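You operate a simulated robot arm through the tools that you are given. There is no shell and no other tool. Be economical: measure what you need, move in short steps, check, and stop when the job is done.

The job below is to be done with a simulated robot arm. You get a single attempt, and the scene is never put back.

Task
Mix the yellow stain at the rate on its jar; reset the mixer.
Fine: jar into the mixer cup with the mixer off; run till even; then switch off, dial back to 0; the jar stays in the cup, other jars settled.

Only the result counts: the job must be done as asked and must still hold three seconds after the hand-in. Knocking over, shifting, dropping, spilling or breaking anything else fails it.

Robot
A 7-joint arm with a two-finger parallel gripper, fixed in place. Base frame: the origin is at the foot of the arm, x ahead of it, y to its left, z up; the work surface is at about z = 882. Units: mm, rad, N and s.
With the tool pointing down near the work surface it reaches from about 340 to 780 mm from the base axis. Its first joint turns from -2.897 to 2.897 rad. Payload 3.91 kg.
The TCP is the grasp point between the finger pads, 30 mm short of the fingertips. In the tool frame z runs along the fingers and y along their closing line. The gripper opens to 110 mm. The fingers are 20 mm wide and 10 mm thick; the gripper's body (48 by 112 mm) begins 55 mm behind the TCP.
Orientation is that of the tool frame in the base frame, as a unit quaternion [w, x, y, z]. With the fingers straight down and closing along the base's y, the tool's x points along the base's -x, its y along +y and its z along -z.

Tools
- The arm moves only by the tool move_arm. Its arguments are lists of equal length, an entry for each row: "linear": the shift along the tool's x, y, z in mm, a list of three; "delta_rot": the turn, a rotation vector about the tool's x, y, z in rad, a list of three; "gripper": the gripper command, from -1 (shut) to 1 (fully open), values between in proportion. In form: {"linear": [[tx, ty, tz], ...], "delta_rot": [[wx, wy, wz], ...], "gripper": [gripper, ...]}. A call has 1 to 20 rows; each row shifts and turns the commanded pose from where the row before left it, along the tool's axes as they then stand. Each row takes 0.2 s and may step no farther than 50 mm and 0.15 rad from the row before; otherwise, or with a gripper value out of range, the whole call is refused. Where a pose cannot be reached the arm comes as near as it can. A force on the tool above 40 N (or 10 N above the force at the start of the call, whichever is more), or a blocked arm, ends the call early, and 0.2 s more pass. Each finger travels about 153 mm/s and halts on what it meets, pressing with about 42 N; the grip force reading is that of the motor and also rises with nothing between the fingers. The clock runs only during rows and for 0.2 s after the last one: add rows that do not move to give the fingers time. The reply holds the time, the measured pose of the TCP, the force on the tool along the base axes, the opening and the grip force, in the units named above and with some noise, with the torque about the TCP (base axes, N m) and any sound that the robot's microphone picked up, and new pictures: "show" is both (left out), scene, wrist or none.
- Cameras (640 x 400 px; columns grow to the right, rows downward): "scene" is fixed at [45, 499.3, 1461.3]; the picture's right is [-0.60, -0.80, 0.00], its down [-0.34, 0.25, -0.90] and it looks along [0.73, -0.54, -0.43] (base axes); focal length 364 px, centre (320, 200). "wrist" rides on the gripper at [77, 7, -114] in the tool frame; the picture's right is [-0.09, 1.00, 0.00], its down [-0.80, -0.07, -0.59] and it looks along [-0.59, -0.05, 0.80] (tool axes); focal length 270 px, centre (320, 200). There is no depth. A picture from a camera that has moved, and an enlarged one, comes with that camera's place and axes in the base frame and with its lens. The place of the scene camera against the robot may be out by one fixed shift of up to 25 mm in any direction.
- move_column(by): slides the trunk up (or, below 0, down) by that many mm; the arm rides with it, the base frame stays. It gives what a move gives, with no picture.
- zoom(camera, box): a new picture of the part [left, top, right, bottom] of that camera's present view, enlarged. No time passes.
- finish_job(): hands the job in; it is judged then, once.

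Work in short steps. Places have to be worked out from the pictures, the camera data and where the tool is seen: move nearer, look again, correct. Check each grasp and each placing, and mend what went wrong. You have 120 turns and 200 pictures in all, those below and enlarged ones among them. Open the gripper and draw the arm clear of the work before you hand the job in, unless the task says otherwise; then end with one line.

The tools are called after ">>>" as name(argument=value, ...) on one line, values as JSON. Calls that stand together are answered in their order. move_arm: Moves the arm, as the interface text tells. Its arguments: {"type":"object","properties":{"linear":{"type":"array"},"delta_rot":{"type":"array"},"gripper":{"type":"array"},"show":{"type":"string","enum":["both","scene","wrist","none"]}},"required":["linear","delta_rot","gripper"]} The other tools are called the same way: move_column (by) slides the trunk up or down; zoom (camera, box) takes an enlarged picture of a part of a camera's view; finish_job () hands the job in.

At the start:

```text
time: 0.0
eef_pos: [446.4, 183.7, 1308.8]
tcp_rot: [0.0, 0.0, 1.0, 0.0]
contact_force: [0.1, -0.4, 0.6]
ft_torque: [0.03, 0.02, 0.0]
width: 109.9
gripper_force: 0.0
trunk travel left (down, up): [-525.0, 85.0]
```

scene: 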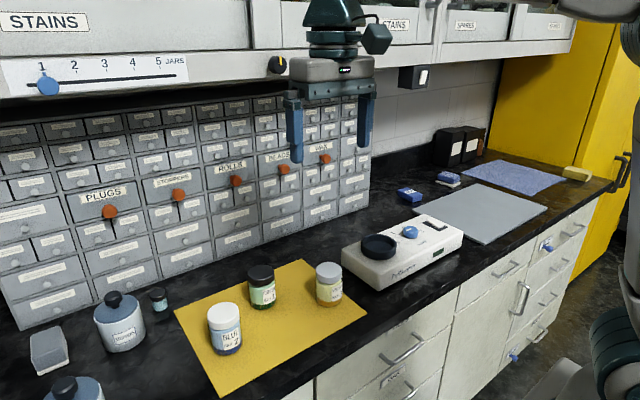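
wrist: 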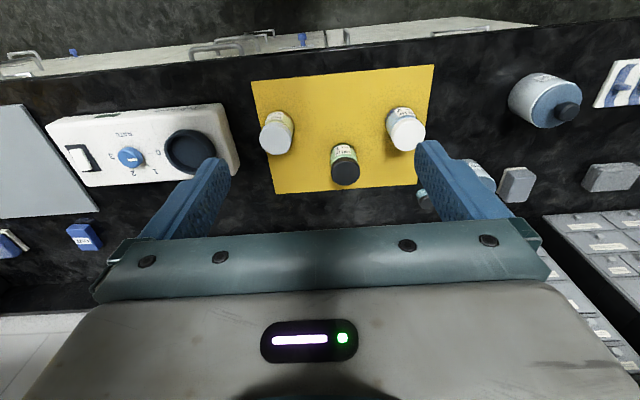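

I'll zoom in on the jars and the mixer to read the labels.

>>> zoom(camera="scene", box=[190, 240, 370, 370])

>>> zoom(camera="scene", box=[335, 180, 475, 295])

>>> zoom(camera="wrist", box=[40, 60, 440, 220])

>>> zoom(camera="scene", box=[0, 0, 320, 110])

```text
3.08 times, centred on (280, 305) of scene
camera zoom: at [45.0, 499.3, 1461.3], right [-0.6, -0.8, 0.0], down [-0.34, 0.25, -0.9], along [0.73, -0.54, -0.43], focal length 1119 px, centre (443, -123)
```

zoom: 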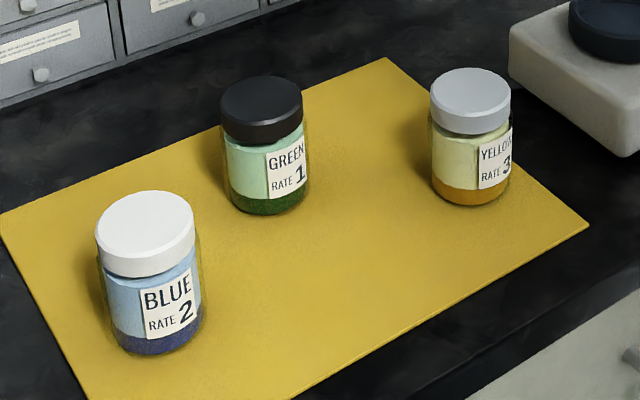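

```text
3.48 times, centred on (405, 238) of scene
camera zoom: at [45.0, 499.3, 1461.3], right [-0.6, -0.8, 0.0], down [-0.34, 0.25, -0.9], along [0.73, -0.54, -0.43], focal length 1265 px, centre (24, 70)
```

zoom: 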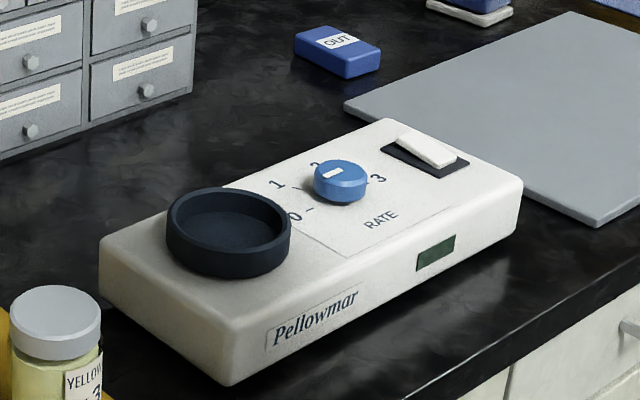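

```text
1.60 times, centred on (240, 140) of wrist
camera zoom: at [367.4, 190.8, 1423.8], right [0.09, 1.0, 0.0], down [0.8, -0.07, 0.59], along [0.59, -0.05, -0.8], focal length 432 px, centre (448, 296)
```

zoom: 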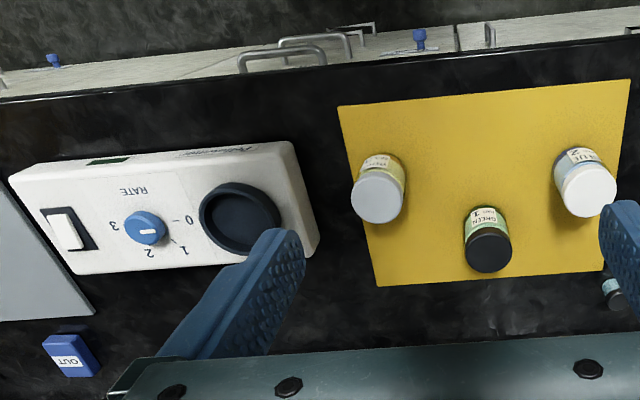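

```text
2.00 times, centred on (160, 55) of scene
camera zoom: at [45.0, 499.3, 1461.3], right [-0.6, -0.8, 0.0], down [-0.34, 0.25, -0.9], along [0.73, -0.54, -0.43], focal length 727 px, centre (640, 490)
```

zoom: 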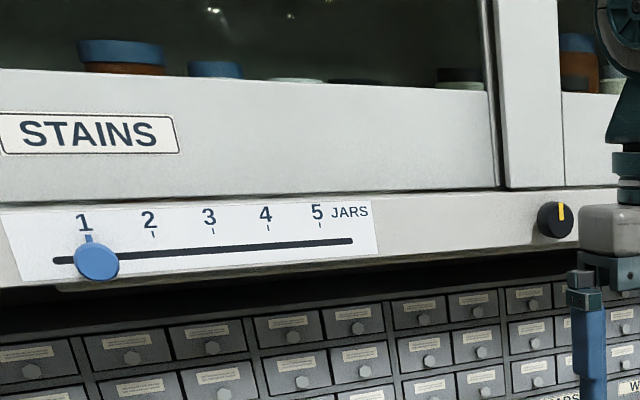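

Yellow is marked rate 3. I'll move over the mixer for a closer look at the dial and switch.

>>> move_arm(linear=[[2, -46, 20], [2, -46, 20], [2, -46, 20], [2, -46, 20], [2, -46, 20], [2, -46, 20], [2, -46, 20], [2, -46, 19], [0, 0, 0]], delta_rot=[[0, 0, 0], [0, 0, 0], [0, 0, 0], [0, 0, 0], [0, 0, 0], [0, 0, 0], [0, 0, 0], [0, 0, 0], [0, 0, 0]], gripper=[1, 1, 1, 1, 1, 1, 1, 1, 1], show="wrist")

```text
refused: row 1 steps farther than a row can; nothing moved
```

The row was slightly over the 50 mm limit, so I'll split the move into smaller steps.

>>> move_arm(linear=[[2, -41, 18], [2, -41, 18], [2, -41, 18], [2, -41, 18], [2, -41, 18], [2, -41, 18], [2, -41, 18], [2, -41, 18], [0, -41, 15], [0, 0, 0]], delta_rot=[[0, 0, 0], [0, 0, 0], [0, 0, 0], [0, 0, 0], [0, 0, 0], [0, 0, 0], [0, 0, 0], [0, 0, 0], [0, 0, 0], [0, 0, 0]], gripper=[1, 1, 1, 1, 1, 1, 1, 1, 1, 1], show="both")

```text
time: 2.2
eef_pos: [430.3, -184.7, 1149.4]
tcp_rot: [0.001, 0.0, 1.0, 0.0]
contact_force: [-0.2, -0.4, 0.3]
ft_torque: [-0.02, -0.01, -0.02]
width: 110.1
gripper_force: 0.0
trunk travel left (down, up): [-525.0, 85.0]
camera wrist: at [351.1, -178.1, 1264.8], right [0.09, 1.0, 0.0], down [0.8, -0.07, 0.59], along [0.59, -0.05, -0.8], focal length 270 px, centre (320, 200)
```

scene: 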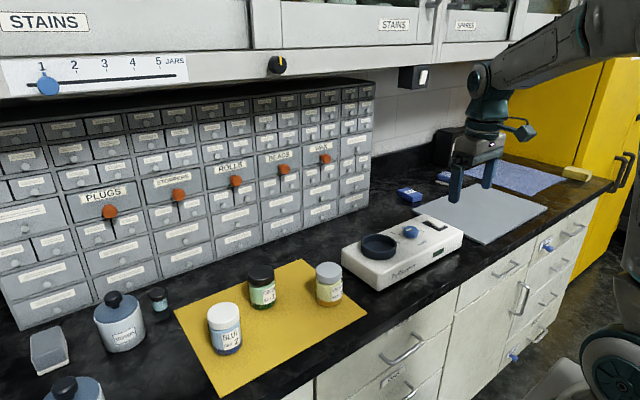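
wrist: 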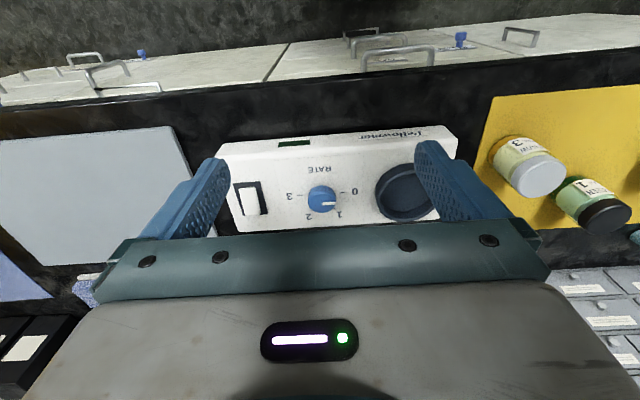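

Good view of the mixer; zooming in on the panel.

>>> zoom(camera="wrist", box=[210, 120, 370, 220])

>>> zoom(camera="wrist", box=[320, 110, 640, 310])

```text
4.00 times, centred on (290, 170) of wrist
camera zoom: at [351.1, -178.1, 1264.8], right [0.09, 1.0, 0.0], down [0.8, -0.07, 0.59], along [0.59, -0.05, -0.8], focal length 1081 px, centre (440, 320)
```

zoom: 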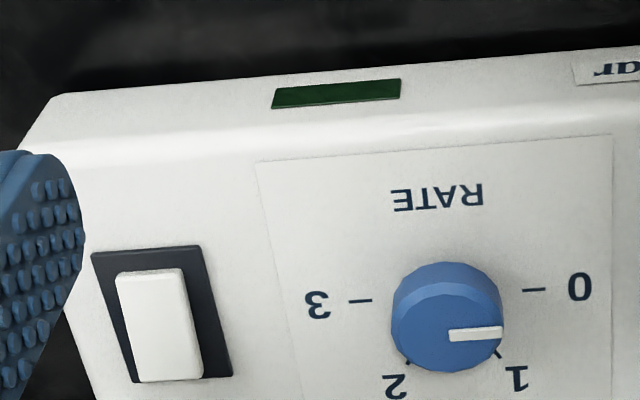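

```text
2.00 times, centred on (480, 210) of wrist
camera zoom: at [351.1, -178.1, 1264.8], right [0.09, 1.0, 0.0], down [0.8, -0.07, 0.59], along [0.59, -0.05, -0.8], focal length 541 px, centre (0, 180)
```

zoom: 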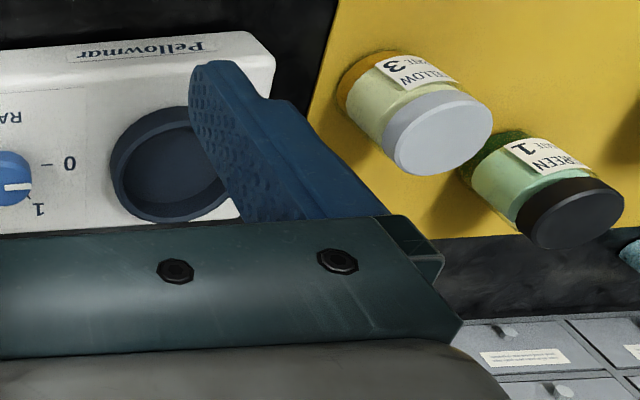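

Dial is at 0 and I've triangulated: yellow lid at about (562, 93, 963), cup at about (575, -79, 960), knob at about (578, -195, 958). I'll move above the yellow jar.

>>> move_arm(linear=[[-16.5, 34.7, 12], [-16.5, 34.7, 12], [-16.5, 34.7, 12], [-16.5, 34.7, 12], [-16.5, 34.7, 12], [-16.5, 34.7, 12], [-16.5, 34.7, 12], [-16.5, 34.7, 12], [0, 0, 0]], delta_rot=[[0, 0, 0], [0, 0, 0], [0, 0, 0], [0, 0, 0], [0, 0, 0], [0, 0, 0], [0, 0, 0], [0, 0, 0], [0, 0, 0]], gripper=[1, 1, 1, 1, 1, 1, 1, 1, 1], show="both")

```text
time: 4.2
eef_pos: [562.0, 93.3, 1053.3]
tcp_rot: [-0.001, 0.001, 1.0, 0.0]
contact_force: [0.4, 0.5, 0.2]
ft_torque: [0.01, -0.04, 0.02]
width: 110.1
gripper_force: 0.1
trunk travel left (down, up): [-525.0, 85.0]
camera wrist: at [483.8, 99.5, 1169.4], right [0.09, 1.0, 0.0], down [0.8, -0.07, 0.59], along [0.59, -0.05, -0.8], focal length 270 px, centre (320, 200)
```

scene: 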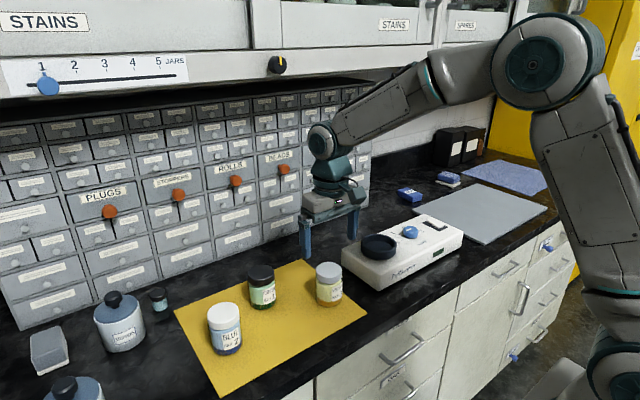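
wrist: 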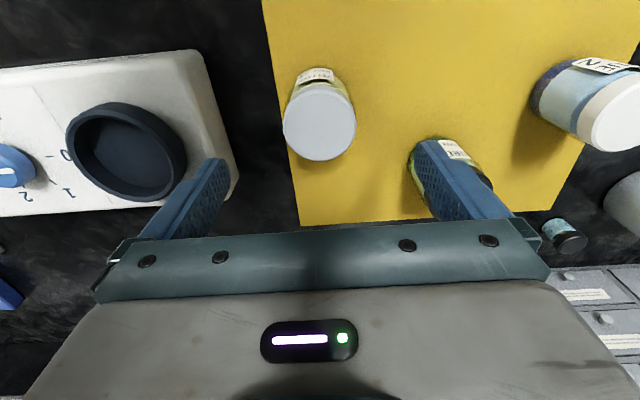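

The lid measures at about (560, 92), directly below. I'll narrow the fingers a little, lower them around the jar, then close.

>>> move_arm(linear=[[1, -0.5, 0], [0, 0, 25], [0, 0, 25], [0, 0, 25], [0, 0, 15], [0, 0, 12], [0, 0, 0]], delta_rot=[[0, 0, 0], [0, 0, 0], [0, 0, 0], [0, 0, 0], [0, 0, 0], [0, 0, 0], [0, 0, 0]], gripper=[0.64, 0.64, 0.64, 0.64, 0.64, 0.64, 0.64], show="both")

```text
time: 5.8
eef_pos: [560.7, 93.6, 952.4]
tcp_rot: [-0.001, 0.0, 1.0, 0.0]
contact_force: [0.6, -0.5, 0.5]
ft_torque: [0.01, 0.0, -0.02]
width: 90.2
gripper_force: 0.0
trunk travel left (down, up): [-525.0, 85.0]
camera wrist: at [482.7, 99.4, 1067.1], right [0.09, 1.0, 0.0], down [0.8, -0.07, 0.59], along [0.59, -0.05, -0.8], focal length 270 px, centre (320, 200)
```

scene: 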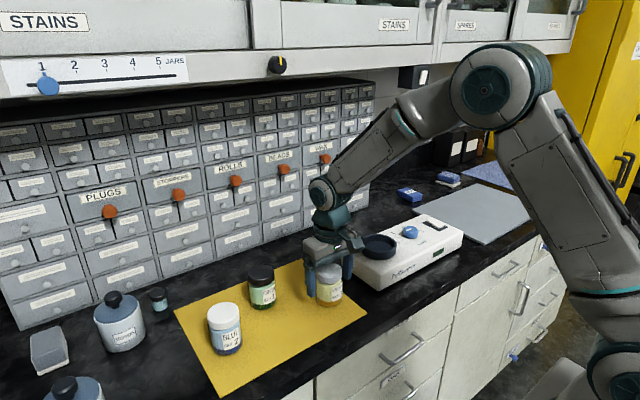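
wrist: 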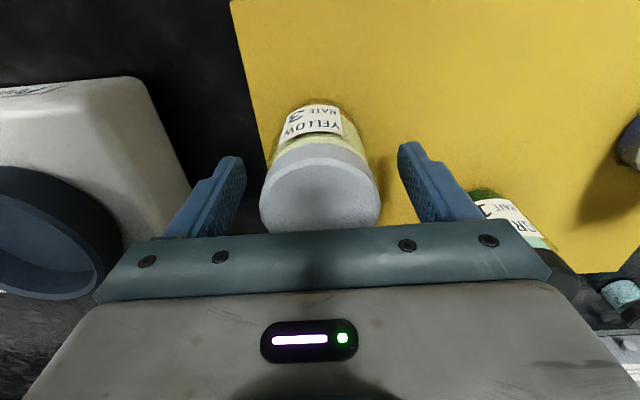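

The jar is centred between the fingers. Closing and lifting straight up.

>>> move_arm(linear=[[2, -0.5, 0], [0, 0, 0], [0, 0, 0], [0, 0, 0], [0, 0, 0], [0, 0, -10], [0, 0, -30], [0, 0, -35], [0, 0, -35], [0, 0, -10], [0, 0, 0]], delta_rot=[[0, 0, 0], [0, 0, 0], [0, 0, 0], [0, 0, 0], [0, 0, 0], [0, 0, 0], [0, 0, 0], [0, 0, 0], [0, 0, 0], [0, 0, 0], [0, 0, 0]], gripper=[0.64, 0, 0, 0, 0, 0, 0, 0, 0, 0, 0], show="both")

```text
time: 8.2
eef_pos: [560.5, 91.3, 1073.2]
tcp_rot: [0.0, 0.0, 1.0, 0.0]
contact_force: [-0.2, 0.3, -2.1]
ft_torque: [0.01, 0.0, 0.02]
width: 60.7
gripper_force: 42.4
trunk travel left (down, up): [-525.0, 85.0]
camera wrist: at [481.3, 97.9, 1186.6], right [0.09, 1.0, 0.0], down [0.8, -0.07, 0.59], along [0.59, -0.05, -0.8], focal length 270 px, centre (320, 200)
```

scene: 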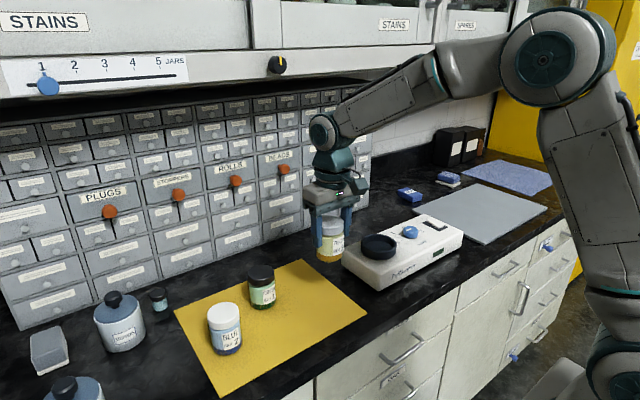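
wrist: 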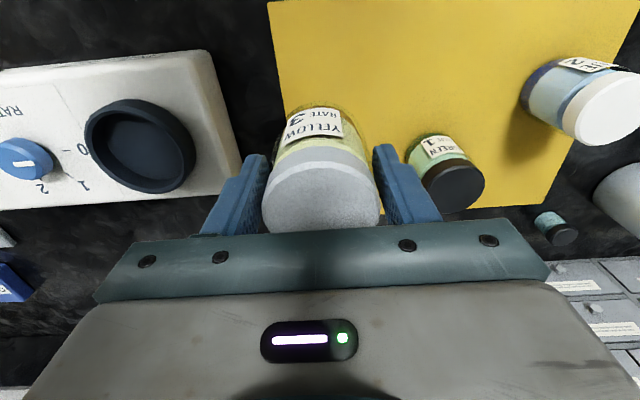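

The jar is held (60.7 mm, about 2 N). The cup centre measures about (572, -76), so I'll move over it at this height.

>>> move_arm(linear=[[-3, -40, 0], [-3, -40, 0], [-3, -40, 0], [-3, -40, 0], [0, -7, 0], [0, 0, 0]], delta_rot=[[0, 0, 0], [0, 0, 0], [0, 0, 0], [0, 0, 0], [0, 0, 0], [0, 0, 0]], gripper=[0, 0, 0, 0, 0, 0], show="both")

>>> zoom(camera="scene", box=[310, 170, 470, 300])

>>> zoom(camera="wrist", box=[160, 60, 480, 260])

```text
time: 9.6
eef_pos: [571.5, -76.0, 1071.6]
tcp_rot: [-0.001, 0.0, 1.0, 0.0]
contact_force: [0.0, -0.4, -2.7]
ft_torque: [-0.01, -0.01, 0.0]
width: 61.0
gripper_force: 42.1
trunk travel left (down, up): [-525.0, 85.0]
camera wrist: at [492.8, -68.8, 1187.2], right [0.09, 1.0, 0.0], down [0.8, -0.07, 0.59], along [0.59, -0.05, -0.8], focal length 270 px, centre (320, 200)
```

scene: 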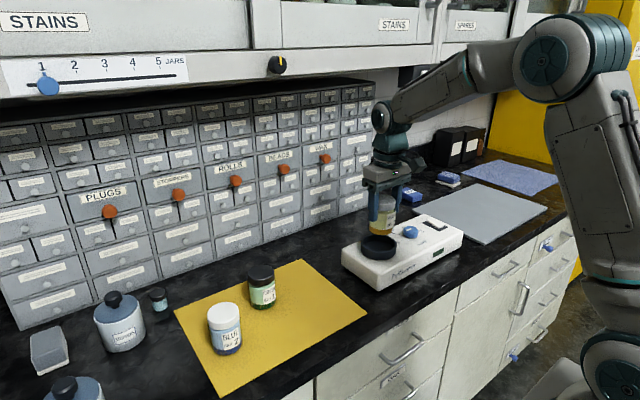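
wrist: 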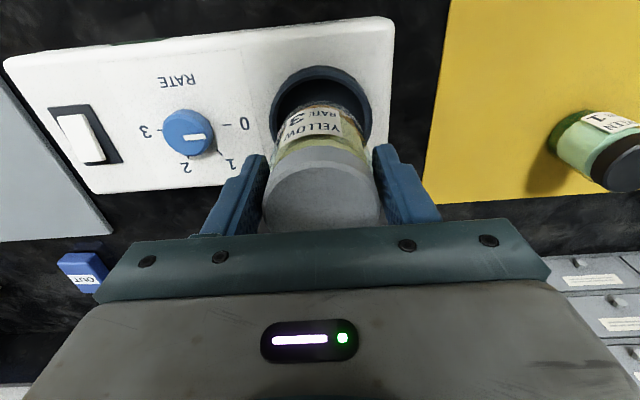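

```text
3.08 times, centred on (390, 235) of scene
camera zoom: at [45.0, 499.3, 1461.3], right [-0.6, -0.8, 0.0], down [-0.34, 0.25, -0.9], along [0.73, -0.54, -0.43], focal length 1119 px, centre (105, 92)
```

zoom: 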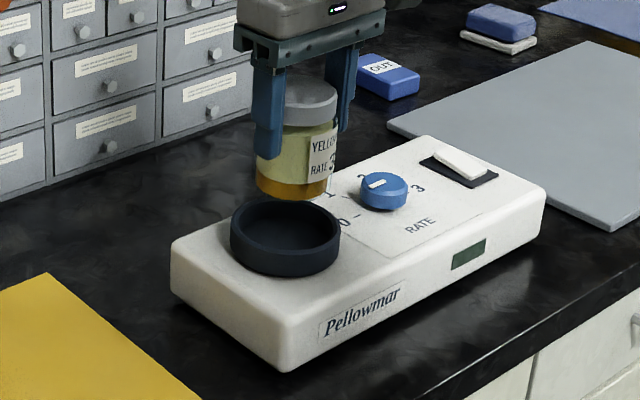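

```text
2.00 times, centred on (320, 160) of wrist
camera zoom: at [492.8, -68.8, 1187.2], right [0.09, 1.0, 0.0], down [0.8, -0.07, 0.59], along [0.59, -0.05, -0.8], focal length 541 px, centre (320, 280)
```

zoom: 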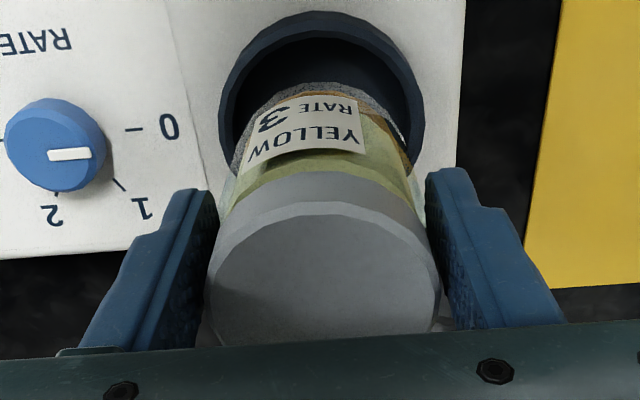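

The jar sits slightly short of the cup centre in x, so I'll shift +4 mm and lower until it's just above the rim for a check.

>>> move_arm(linear=[[-4, 0, 0], [0, 0, 15], [0, 0, 15], [0, 0, 0]], delta_rot=[[0, 0, 0], [0, 0, 0], [0, 0, 0], [0, 0, 0]], gripper=[0, 0, 0, 0], show="none")

>>> zoom(camera="scene", box=[340, 180, 440, 280])

>>> zoom(camera="wrist", box=[160, 60, 480, 260])

```text
time: 10.6
eef_pos: [575.1, -74.9, 1041.6]
tcp_rot: [-0.001, 0.0, 1.0, -0.001]
contact_force: [-0.5, -0.1, -1.5]
ft_torque: [0.01, 0.03, 0.0]
width: 61.0
gripper_force: 41.9
trunk travel left (down, up): [-525.0, 85.0]
```

```text
4.00 times, centred on (390, 230) of scene
camera zoom: at [45.0, 499.3, 1461.3], right [-0.6, -0.8, 0.0], down [-0.34, 0.25, -0.9], along [0.73, -0.54, -0.43], focal length 1455 px, centre (40, 80)
```

zoom: 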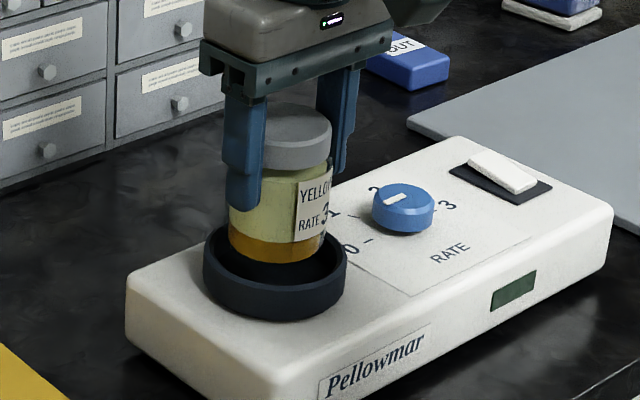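

```text
2.00 times, centred on (320, 160) of wrist
camera zoom: at [497.2, -68.5, 1156.2], right [0.09, 1.0, 0.0], down [0.8, -0.07, 0.59], along [0.59, -0.05, -0.8], focal length 541 px, centre (320, 280)
```

zoom: 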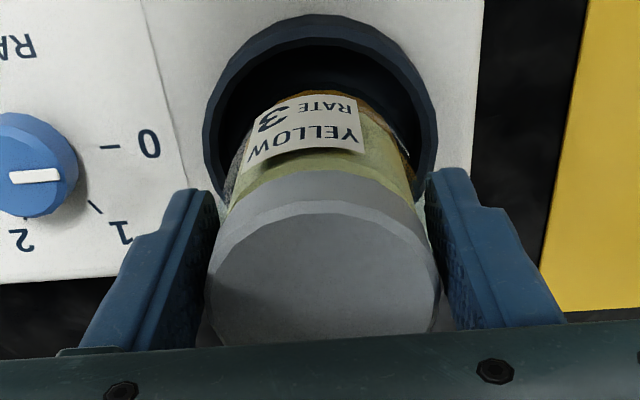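

The jar is aligned with the cup. Lowering slowly until contact.

>>> move_arm(linear=[[0, 0, 8], [0, 0, 8], [0, 0, 5], [0, 0, 3], [0, 0, 3], [0, 0, 0]], delta_rot=[[0, 0, 0], [0, 0, 0], [0, 0, 0], [0, 0, 0], [0, 0, 0], [0, 0, 0]], gripper=[0, 0, 0, 0, 0, 0], show="none")

>>> zoom(camera="scene", box=[340, 180, 440, 280])

```text
time: 12.0
eef_pos: [575.2, -74.1, 1017.7]
tcp_rot: [0.004, 0.001, 1.0, 0.0]
contact_force: [4.3, 0.2, 26.6]
ft_torque: [0.13, -0.13, -0.42]
width: 61.2
gripper_force: 41.8
trunk travel left (down, up): [-525.0, 85.0]
```

```text
4.00 times, centred on (390, 230) of scene
camera zoom: at [45.0, 499.3, 1461.3], right [-0.6, -0.8, 0.0], down [-0.34, 0.25, -0.9], along [0.73, -0.54, -0.43], focal length 1455 px, centre (40, 80)
```

zoom: 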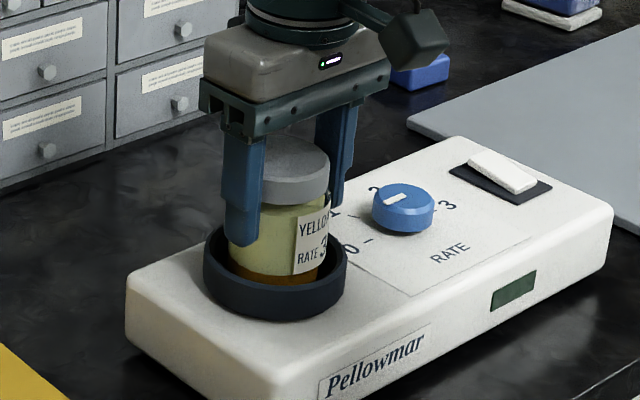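

Contact at about 27 N with TCP z 1017.7. I'll zoom in to see whether the jar sits on the cup floor or is catching on something.

>>> zoom(camera="scene", box=[385, 220, 430, 265])

>>> zoom(camera="wrist", box=[200, 50, 440, 200])

```text
8.89 times, centred on (408, 242) of scene
camera zoom: at [45.0, 499.3, 1461.3], right [-0.6, -0.8, 0.0], down [-0.34, 0.25, -0.9], along [0.73, -0.54, -0.43], focal length 3233 px, centre (-458, -178)
```

zoom: 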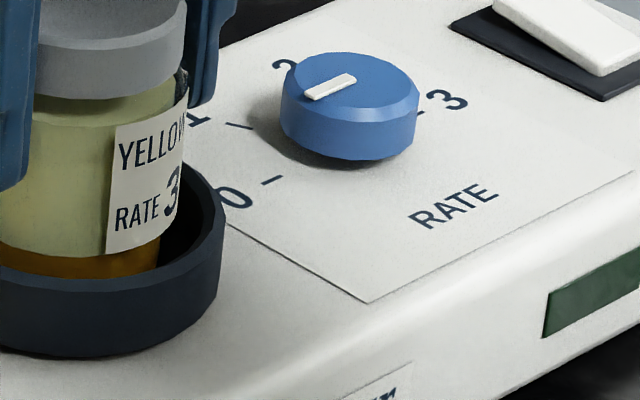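

```text
2.67 times, centred on (320, 125) of wrist
camera zoom: at [495.4, -68.5, 1132.1], right [0.09, 1.0, 0.0], down [0.8, -0.07, 0.6], along [0.6, -0.05, -0.8], focal length 721 px, centre (320, 400)
```

zoom: 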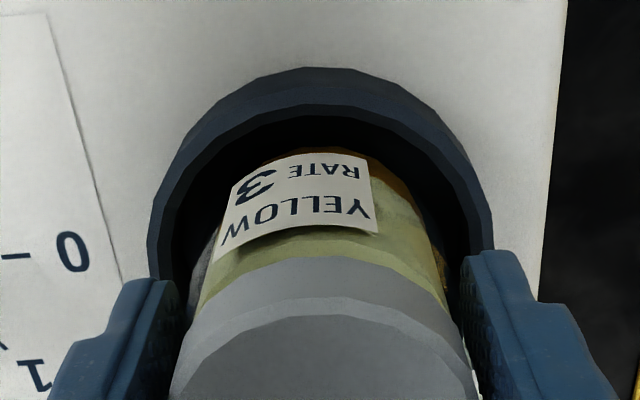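

The jar bottom is inside the rim, and cup depth (about 12 mm) fits seating on the floor. The jar slid up a little in the pads once it touched down. I'll take off the load, open the fingers and look.

>>> move_arm(linear=[[0, 0, -2], [0, 0, 0], [0, 0, 0], [0, 0, 0], [0, 0, 0]], delta_rot=[[0, 0, 0], [0, 0, 0], [0, 0, 0], [0, 0, 0], [0, 0, 0]], gripper=[0.2, 0.4, 0.6, 0.6, 0.6], show="both")

>>> zoom(camera="scene", box=[360, 190, 430, 270])

```text
time: 13.2
eef_pos: [575.2, -75.6, 1017.2]
tcp_rot: [0.0, 0.0, 1.0, 0.001]
contact_force: [1.4, 0.4, 0.1]
ft_torque: [0.01, -0.02, 0.01]
width: 88.0
gripper_force: 0.1
trunk travel left (down, up): [-525.0, 85.0]
camera wrist: at [496.3, -68.8, 1131.9], right [0.09, 1.0, 0.0], down [0.8, -0.07, 0.59], along [0.59, -0.05, -0.8], focal length 270 px, centre (320, 200)
```

scene: 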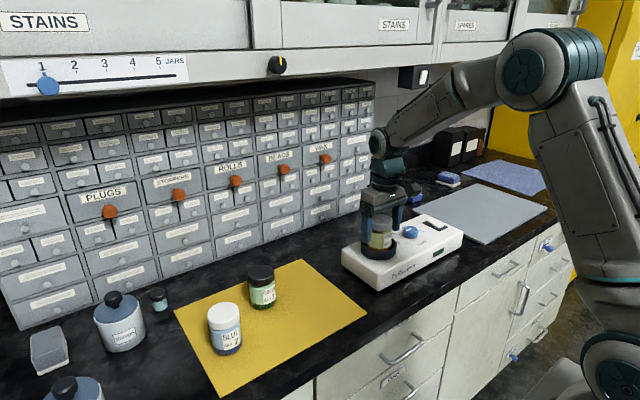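
wrist: 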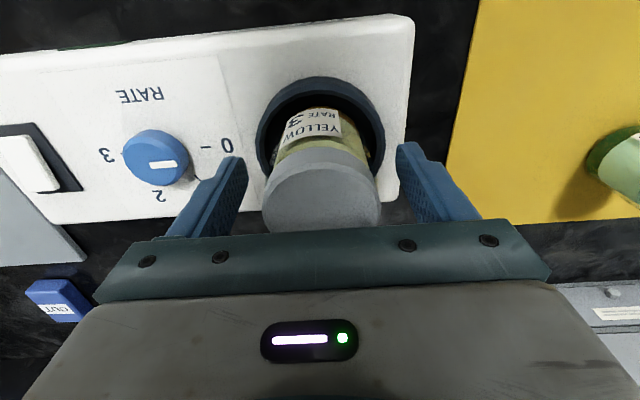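

```text
5.00 times, centred on (395, 230) of scene
camera zoom: at [45.0, 499.3, 1461.3], right [-0.6, -0.8, 0.0], down [-0.34, 0.25, -0.9], along [0.73, -0.54, -0.43], focal length 1818 px, centre (-55, 50)
```

zoom: 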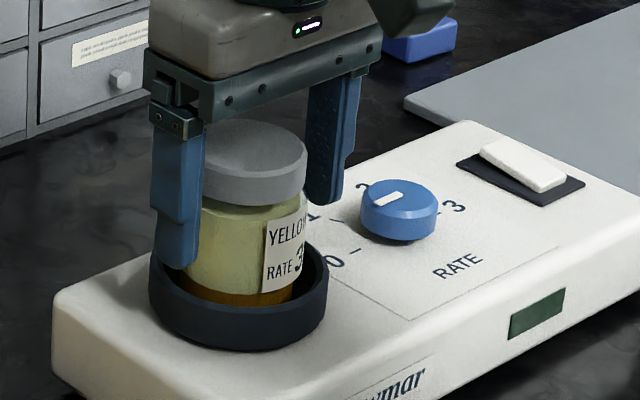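

The jar stands on its own in the cup. I'll go straight up, clear of it, and look again.

>>> move_arm(linear=[[0, 0, -15], [0, 0, -30], [0, 0, -40], [0, 0, -40], [20, 0, -20], [0, 0, 0]], delta_rot=[[0, 0, 0], [0, 0, 0], [0, 0, 0], [0, 0, 0], [0, 0, 0], [0, 0, 0]], gripper=[0.6, 0.6, 0.6, 0.6, 0.6, 0.6], show="wrist")

>>> zoom(camera="scene", box=[340, 180, 470, 280])

>>> zoom(camera="wrist", box=[0, 60, 400, 240])

```text
time: 14.6
eef_pos: [553.6, -76.5, 1161.3]
tcp_rot: [-0.001, 0.0, 1.0, 0.0]
contact_force: [0.3, -0.4, 0.6]
ft_torque: [-0.02, 0.02, -0.04]
width: 88.0
gripper_force: 0.1
trunk travel left (down, up): [-525.0, 85.0]
camera wrist: at [475.9, -69.4, 1276.6], right [0.09, 1.0, 0.0], down [0.8, -0.07, 0.59], along [0.59, -0.05, -0.8], focal length 270 px, centre (320, 200)
```

wrist: 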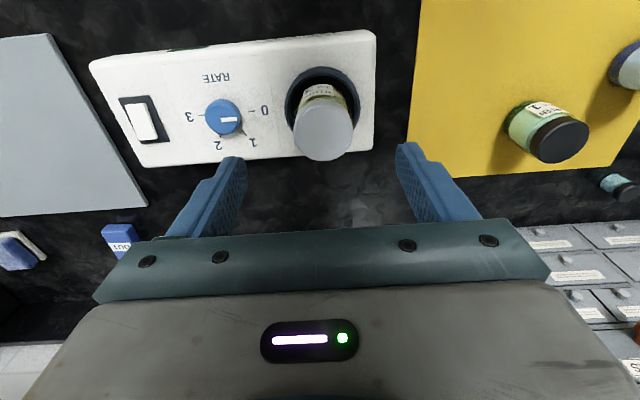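

```text
4.00 times, centred on (405, 230) of scene
camera zoom: at [45.0, 499.3, 1461.3], right [-0.6, -0.8, 0.0], down [-0.34, 0.25, -0.9], along [0.73, -0.54, -0.43], focal length 1455 px, centre (-20, 80)
```

zoom: 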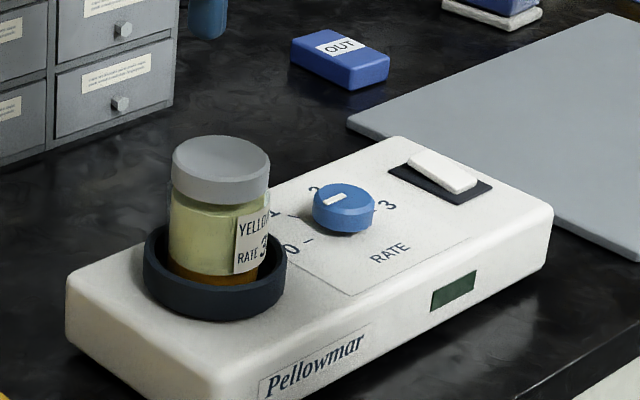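

```text
1.60 times, centred on (200, 150) of wrist
camera zoom: at [475.9, -69.4, 1276.6], right [0.09, 1.0, 0.0], down [0.8, -0.07, 0.59], along [0.59, -0.05, -0.8], focal length 432 px, centre (512, 280)
```

zoom: 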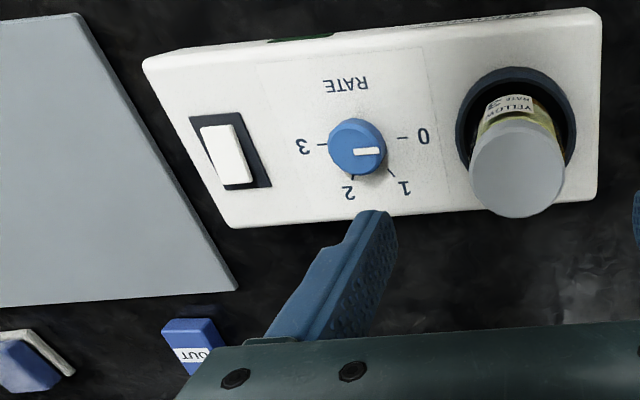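

The jar is upright and seated. The knob is at about (576, -195), top z 958, and 0→3 is clockwise from above. I'll go above it, turn the tool -90° so I have turning room, and look.

>>> move_arm(linear=[[-6, -30, 20], [-6, -30, 20], [-6, -30, 20], [-4.5, -28.5, 21], [0, 0, 0], [0, 0, 0], [0, 0, 0], [0, 0, 0], [0, 0, 0], [0, 0, 0], [0, 0, 0], [0, 0, 0], [0, 0, 0], [0, 0, 0], [0, 0, 0], [0, 0, 0]], delta_rot=[[0, 0, 0], [0, 0, 0], [0, 0, 0], [0, 0, 0], [0, 0, -0.1428], [0, 0, -0.1428], [0, 0, -0.1428], [0, 0, -0.1428], [0, 0, -0.1428], [0, 0, -0.1428], [0, 0, -0.1428], [0, 0, -0.1428], [0, 0, -0.1428], [0, 0, -0.1428], [0, 0, -0.1428], [0, 0, 0]], gripper=[0.2, 0.2, 0.2, 0.2, 0.2, 0.2, 0.2, 0.2, 0.2, 0.2, 0.2, 0.2, 0.2, 0.2, 0.2, 0.2], show="both")

```text
time: 18.0
eef_pos: [577.4, -192.9, 1080.3]
tcp_rot: [-0.001, 0.707, -0.707, 0.0]
contact_force: [-0.4, -0.2, -0.2]
ft_torque: [-0.01, -0.02, 0.0]
width: 66.2
gripper_force: 0.2
trunk travel left (down, up): [-525.0, 85.0]
camera wrist: at [569.2, -271.3, 1195.7], right [-1.0, 0.09, 0.0], down [0.07, 0.8, 0.59], along [0.05, 0.59, -0.8], focal length 270 px, centre (320, 200)
```

scene: 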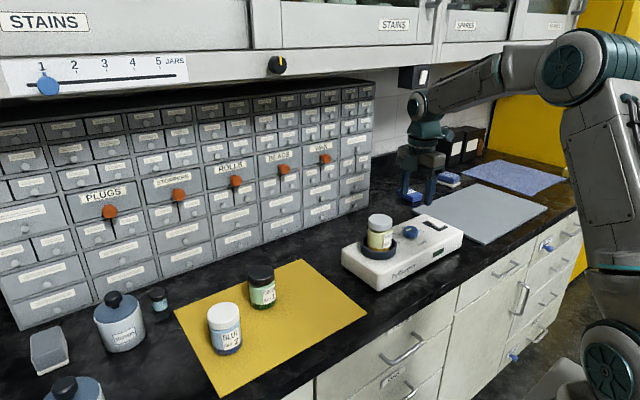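
wrist: 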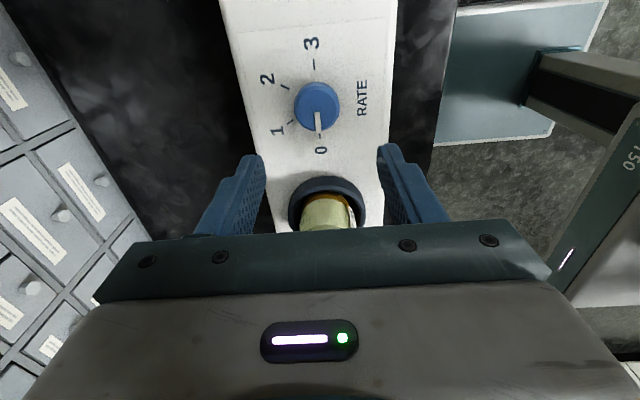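

The knob reads at about (577.5, -197). I'll correct by -4 mm in y and lower around it.

>>> move_arm(linear=[[4, 0, 0], [0, 0, 25], [0, 0, 25], [0, 0, 25], [0, 0, 15], [0, 0, 8], [0, 0, 0]], delta_rot=[[0, 0, 0], [0, 0, 0], [0, 0, 0], [0, 0, 0], [0, 0, 0], [0, 0, 0], [0, 0, 0]], gripper=[0.2, 0.2, 0.2, 0.2, 0.2, 0.2, 0.2], show="wrist")

>>> zoom(camera="scene", box=[360, 180, 460, 270])

```text
time: 19.6
eef_pos: [577.7, -197.5, 982.7]
tcp_rot: [0.0, -0.707, 0.707, 0.0]
contact_force: [0.7, -0.6, 0.0]
ft_torque: [0.01, 0.01, 0.03]
width: 65.9
gripper_force: 0.1
trunk travel left (down, up): [-525.0, 85.0]
camera wrist: at [568.8, -274.9, 1097.7], right [-1.0, 0.09, 0.0], down [0.07, 0.8, 0.59], along [0.05, 0.59, -0.8], focal length 270 px, centre (320, 200)
```

wrist: 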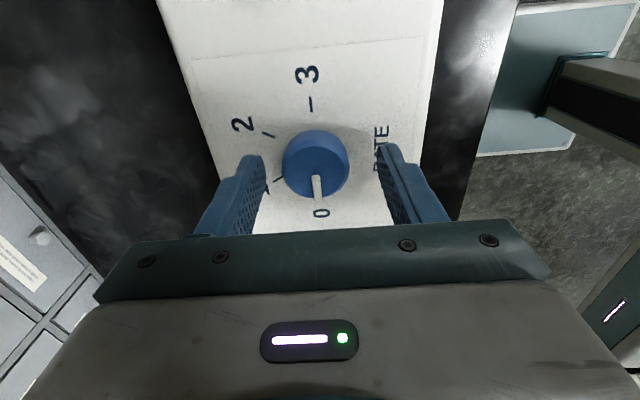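

```text
4.44 times, centred on (410, 225) of scene
camera zoom: at [45.0, 499.3, 1461.3], right [-0.6, -0.8, 0.0], down [-0.34, 0.25, -0.9], along [0.73, -0.54, -0.43], focal length 1616 px, centre (-80, 89)
```

zoom: 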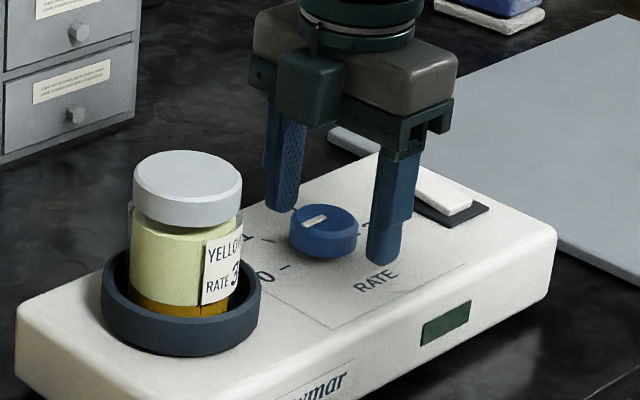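

Well centred. I'll lower 5 mm more, grip the knob and turn it clockwise 90°.

>>> move_arm(linear=[[-2, 0, 5], [0, 0, 0], [0, 0, 0], [0, 0, 0], [0, 0, 0], [0, 0, 0], [0, 0, 0], [0, 0, 0], [0, 0, 0], [0, 0, 0], [0, 0, 0], [0, 0, 0], [0, 0, 0], [0, 0, 0], [0, 0, 0], [0, 0, 0], [0, 0, 0], [0, 0, 0]], delta_rot=[[0, 0, 0], [0, 0, 0], [0, 0, 0], [0, 0, 0], [0, 0, 0.1], [0, 0, 0.1], [0, 0, 0.1], [0, 0, 0.1], [0, 0, 0.1], [0, 0, 0.1], [0, 0, 0.1], [0, 0, 0.15], [0, 0, 0.15], [0, 0, 0.15], [0, 0, 0.15], [0, 0, 0.15], [0, 0, 0.12], [0, 0, 0]], gripper=[0.2, -0.6, -0.6, -0.6, -0.6, -0.6, -0.6, -0.6, -0.6, -0.6, -0.6, -0.6, -0.6, -0.6, -0.6, -0.6, -0.6, -0.6], show="wrist")

>>> zoom(camera="scene", box=[360, 180, 460, 270])

```text
time: 23.4
eef_pos: [579.0, -195.5, 977.4]
tcp_rot: [0.0, 0.001, 1.0, 0.001]
contact_force: [21.8, -0.2, 9.8]
ft_torque: [0.44, -0.78, 0.01]
width: 39.5
gripper_force: 44.7
trunk travel left (down, up): [-525.0, 85.0]
camera wrist: at [500.8, -188.8, 1092.7], right [0.09, 1.0, 0.0], down [0.8, -0.07, 0.6], along [0.59, -0.05, -0.8], focal length 270 px, centre (320, 200)
```

wrist: 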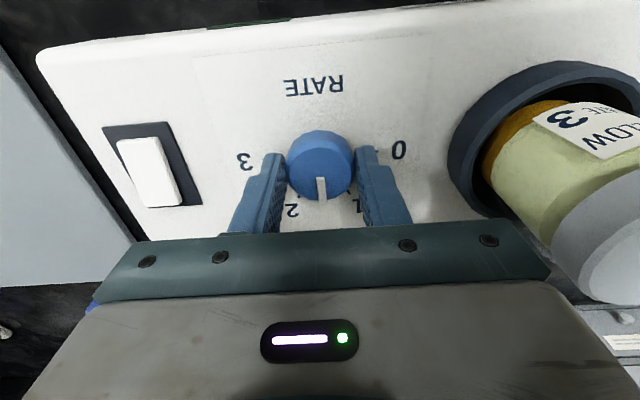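

```text
4.44 times, centred on (410, 225) of scene
camera zoom: at [45.0, 499.3, 1461.3], right [-0.6, -0.8, 0.0], down [-0.34, 0.25, -0.9], along [0.73, -0.54, -0.43], focal length 1616 px, centre (-80, 89)
```

zoom: 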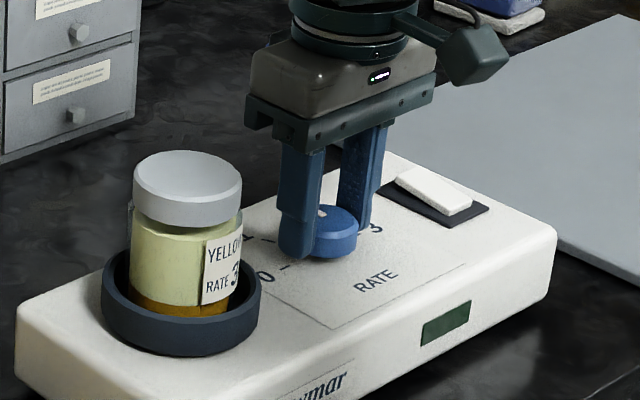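

The knob turned to 1.5. There's a 22 N side load from off-centre, so I'll release, recentre by 3 mm, swing the tool back -90°, and look.

>>> move_arm(linear=[[0, 0, 0], [0, 0, 0], [3, 0, -2], [0, 0, 0], [0, 0, 0], [0, 0, 0], [0, 0, 0], [0, 0, 0], [0, 0, 0], [0, 0, 0], [0, 0, 0], [0, 0, 0], [0, 0, 0], [0, 0, 0], [0, 0, 0]], delta_rot=[[0, 0, 0], [0, 0, 0], [0, 0, 0], [0, 0, -0.1428], [0, 0, -0.1428], [0, 0, -0.1428], [0, 0, -0.1428], [0, 0, -0.1428], [0, 0, -0.1428], [0, 0, -0.1428], [0, 0, -0.1428], [0, 0, -0.1428], [0, 0, -0.1428], [0, 0, -0.1428], [0, 0, 0]], gripper=[0.2, 0.2, 0.2, 0.2, 0.2, 0.2, 0.2, 0.2, 0.2, 0.2, 0.2, 0.2, 0.2, 0.2, 0.2], show="wrist")

```text
time: 26.6
eef_pos: [574.5, -195.9, 979.9]
tcp_rot: [0.0, 0.708, -0.707, 0.0]
contact_force: [0.6, -0.2, -0.2]
ft_torque: [0.01, -0.03, 0.04]
width: 65.8
gripper_force: 0.0
trunk travel left (down, up): [-525.0, 85.0]
camera wrist: at [565.9, -273.2, 1095.1], right [-1.0, 0.09, 0.0], down [0.07, 0.8, 0.59], along [0.05, 0.59, -0.8], focal length 270 px, centre (320, 200)
```

wrist: 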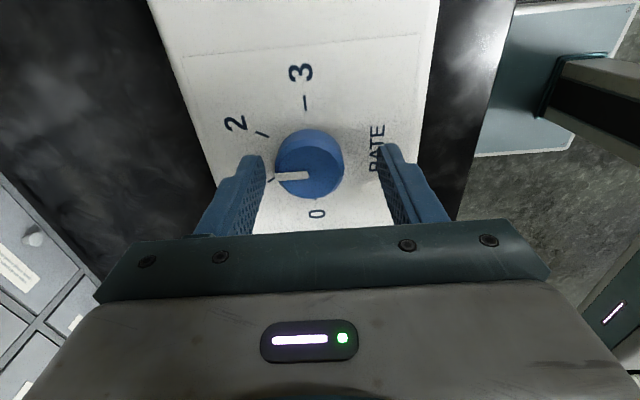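

Knob centre re-measured at about (578.5, -196.5). Recentring, gripping, and turning another 90° clockwise toward 3.

>>> move_arm(linear=[[0.5, -4, 2], [0, 0, 0], [0, 0, 0], [0, 0, 0], [0, 0, 0], [0, 0, 0], [0, 0, 0], [0, 0, 0], [0, 0, 0], [0, 0, 0], [0, 0, 0], [0, 0, 0], [0, 0, 0], [0, 0, 0], [0, 0, 0], [0, 0, 0], [0, 0, 0], [0, 0, 0]], delta_rot=[[0, 0, 0], [0, 0, 0], [0, 0, 0], [0, 0, 0], [0, 0, 0.1], [0, 0, 0.1], [0, 0, 0.1], [0, 0, 0.1], [0, 0, 0.1], [0, 0, 0.1], [0, 0, 0.1], [0, 0, 0.15], [0, 0, 0.15], [0, 0, 0.15], [0, 0, 0.15], [0, 0, 0.15], [0, 0, 0.12], [0, 0, 0]], gripper=[0.2, -0.6, -0.6, -0.6, -0.6, -0.6, -0.6, -0.6, -0.6, -0.6, -0.6, -0.6, -0.6, -0.6, -0.6, -0.6, -0.6, -0.6], show="wrist")

>>> zoom(camera="wrist", box=[200, 60, 440, 240])

```text
time: 30.4
eef_pos: [579.3, -196.0, 977.7]
tcp_rot: [0.0, 0.0, 1.0, 0.0]
contact_force: [13.1, 4.4, 5.3]
ft_torque: [0.28, -1.17, 0.04]
width: 37.7
gripper_force: 45.1
trunk travel left (down, up): [-525.0, 85.0]
camera wrist: at [500.8, -188.9, 1092.7], right [0.09, 1.0, 0.0], down [0.8, -0.07, 0.59], along [0.59, -0.05, -0.8], focal length 270 px, centre (320, 200)
```

wrist: 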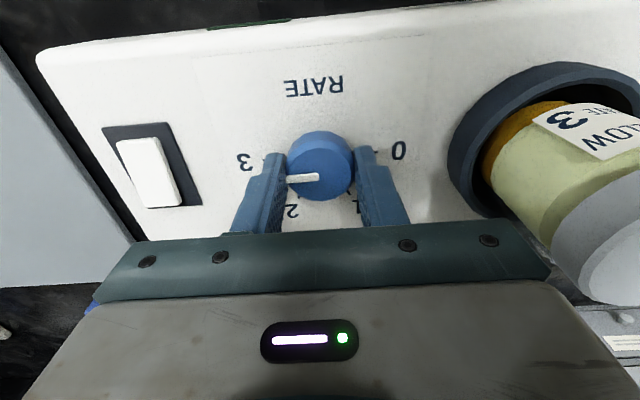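

```text
2.22 times, centred on (320, 150) of wrist
camera zoom: at [500.8, -188.9, 1092.7], right [0.09, 1.0, 0.0], down [0.8, -0.07, 0.59], along [0.59, -0.05, -0.8], focal length 601 px, centre (320, 311)
```

zoom: 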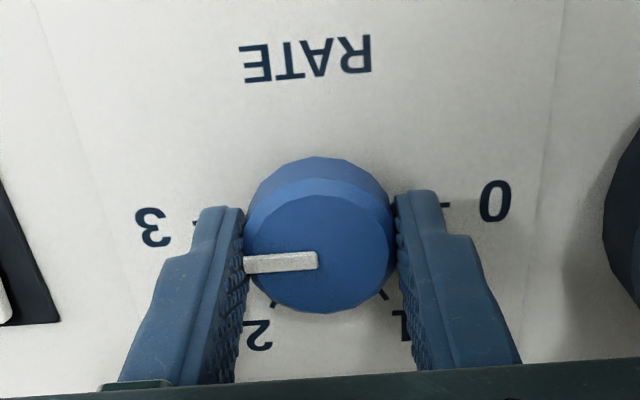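

The mark lies along the 0–3 line, pointing at 3. I'll release, lift clear and inspect the dial and switch.

>>> move_arm(linear=[[0, 0, 0], [0, 0, 0], [0, 0, -20], [0, 0, -30], [20, -20, -30], [30, -20, -10], [0, 0, 0]], delta_rot=[[0, 0, 0], [0, 0, 0], [0, 0, 0], [0, 0, 0], [0, 0, 0], [0, 0, 0], [0, 0, 0]], gripper=[0.2, 0.2, 0.2, 0.2, 0.2, 0.2, 0.2], show="wrist")

>>> zoom(camera="wrist", box=[200, 80, 440, 240])

>>> zoom(camera="scene", box=[390, 190, 470, 270])

```text
time: 32.0
eef_pos: [527.0, -237.5, 1067.8]
tcp_rot: [0.001, -0.001, 1.0, 0.0]
contact_force: [0.6, 0.1, -0.8]
ft_torque: [-0.02, 0.01, -0.04]
width: 65.7
gripper_force: 0.0
trunk travel left (down, up): [-525.0, 85.0]
camera wrist: at [448.4, -231.5, 1183.5], right [0.09, 1.0, 0.0], down [0.8, -0.07, 0.59], along [0.59, -0.05, -0.8], focal length 270 px, centre (320, 200)
```

wrist: 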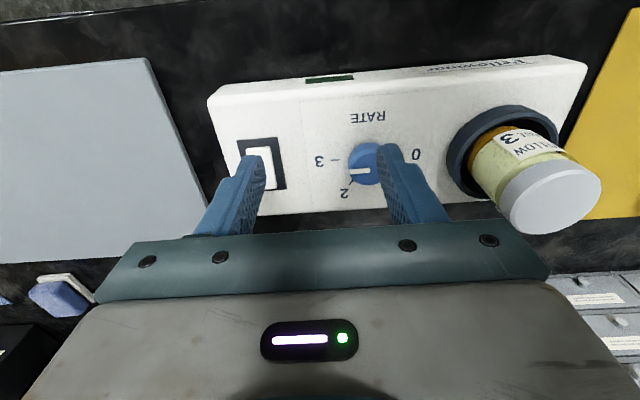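

```text
2.50 times, centred on (320, 160) of wrist
camera zoom: at [448.4, -231.5, 1183.5], right [0.09, 1.0, 0.0], down [0.8, -0.07, 0.59], along [0.59, -0.05, -0.8], focal length 676 px, centre (320, 300)
```

zoom: 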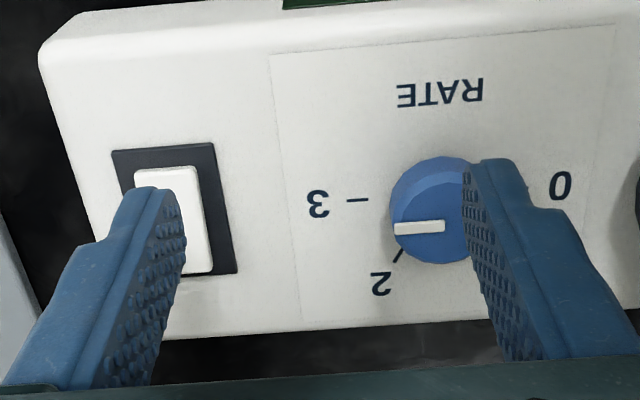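

```text
5.00 times, centred on (430, 230) of scene
camera zoom: at [45.0, 499.3, 1461.3], right [-0.6, -0.8, 0.0], down [-0.34, 0.25, -0.9], along [0.73, -0.54, -0.43], focal length 1818 px, centre (-230, 50)
```

zoom: 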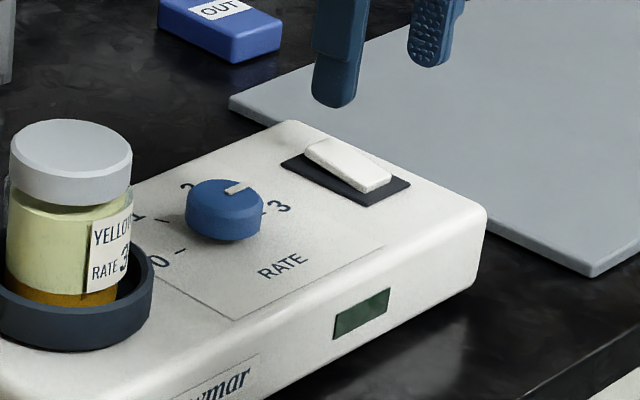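

I need to see which way the rocker tilts; zooming tightly.

>>> zoom(camera="scene", box=[440, 208, 480, 236])

>>> move_arm(linear=[[20, -35, -10], [20, -35, 0], [0, -20, 0], [0, 0, 0]], delta_rot=[[0, 0, 0], [0, 0, 0], [0, 0, 0], [0, 0, 0]], gripper=[-1, -1, -1, -1], show="none")

>>> zoom(camera="wrist", box=[280, 110, 440, 230])

```text
14.29 times, centred on (460, 222) of scene
camera zoom: at [45.0, 499.3, 1461.3], right [-0.6, -0.8, 0.0], down [-0.34, 0.25, -0.9], along [0.73, -0.54, -0.43], focal length 5195 px, centre (-1680, -114)
```

zoom: 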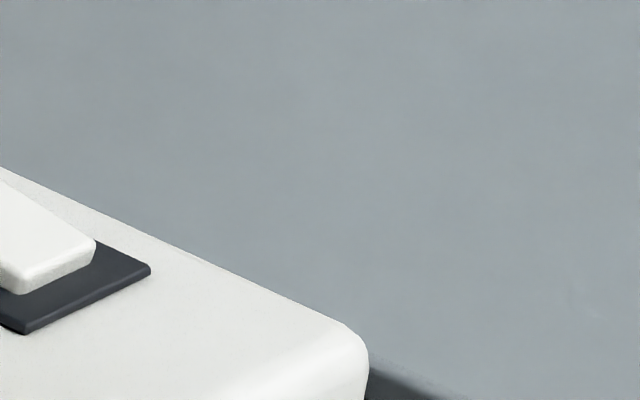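

```text
time: 33.0
eef_pos: [488.3, -326.9, 1078.4]
tcp_rot: [0.0, -0.001, 1.0, 0.0]
contact_force: [-0.3, -0.1, -0.5]
ft_torque: [0.01, 0.0, -0.01]
width: 0.0
gripper_force: 37.4
trunk travel left (down, up): [-525.0, 85.0]
```

```text
3.33 times, centred on (360, 170) of wrist
camera zoom: at [409.7, -320.5, 1193.4], right [0.09, 1.0, 0.0], down [0.8, -0.07, 0.59], along [0.59, -0.05, -0.8], focal length 901 px, centre (187, 300)
```

zoom: 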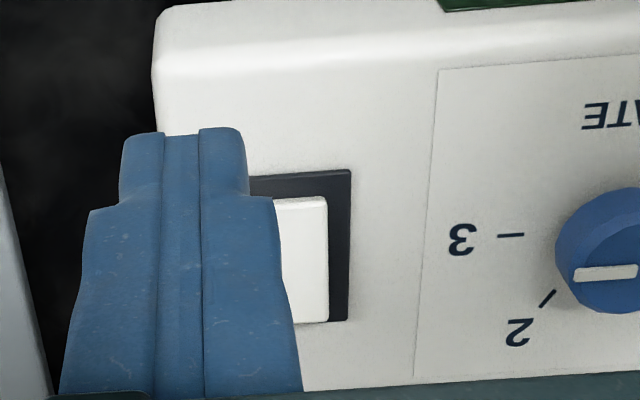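

>>> zoom(camera="scene", box=[415, 205, 450, 235])

```text
13.33 times, centred on (432, 220) of scene
camera zoom: at [45.0, 499.3, 1461.3], right [-0.6, -0.8, 0.0], down [-0.34, 0.25, -0.9], along [0.73, -0.54, -0.43], focal length 4849 px, centre (-1180, -67)
```

zoom: 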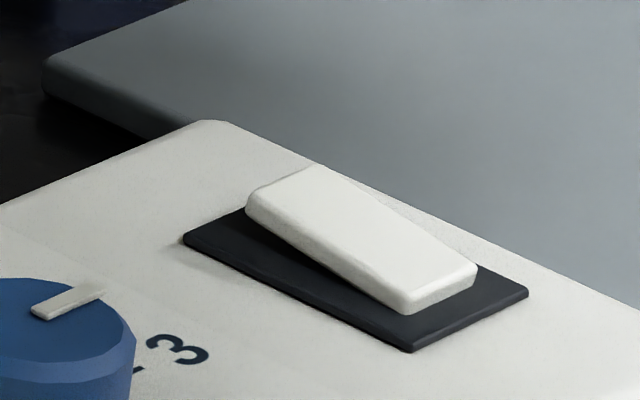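

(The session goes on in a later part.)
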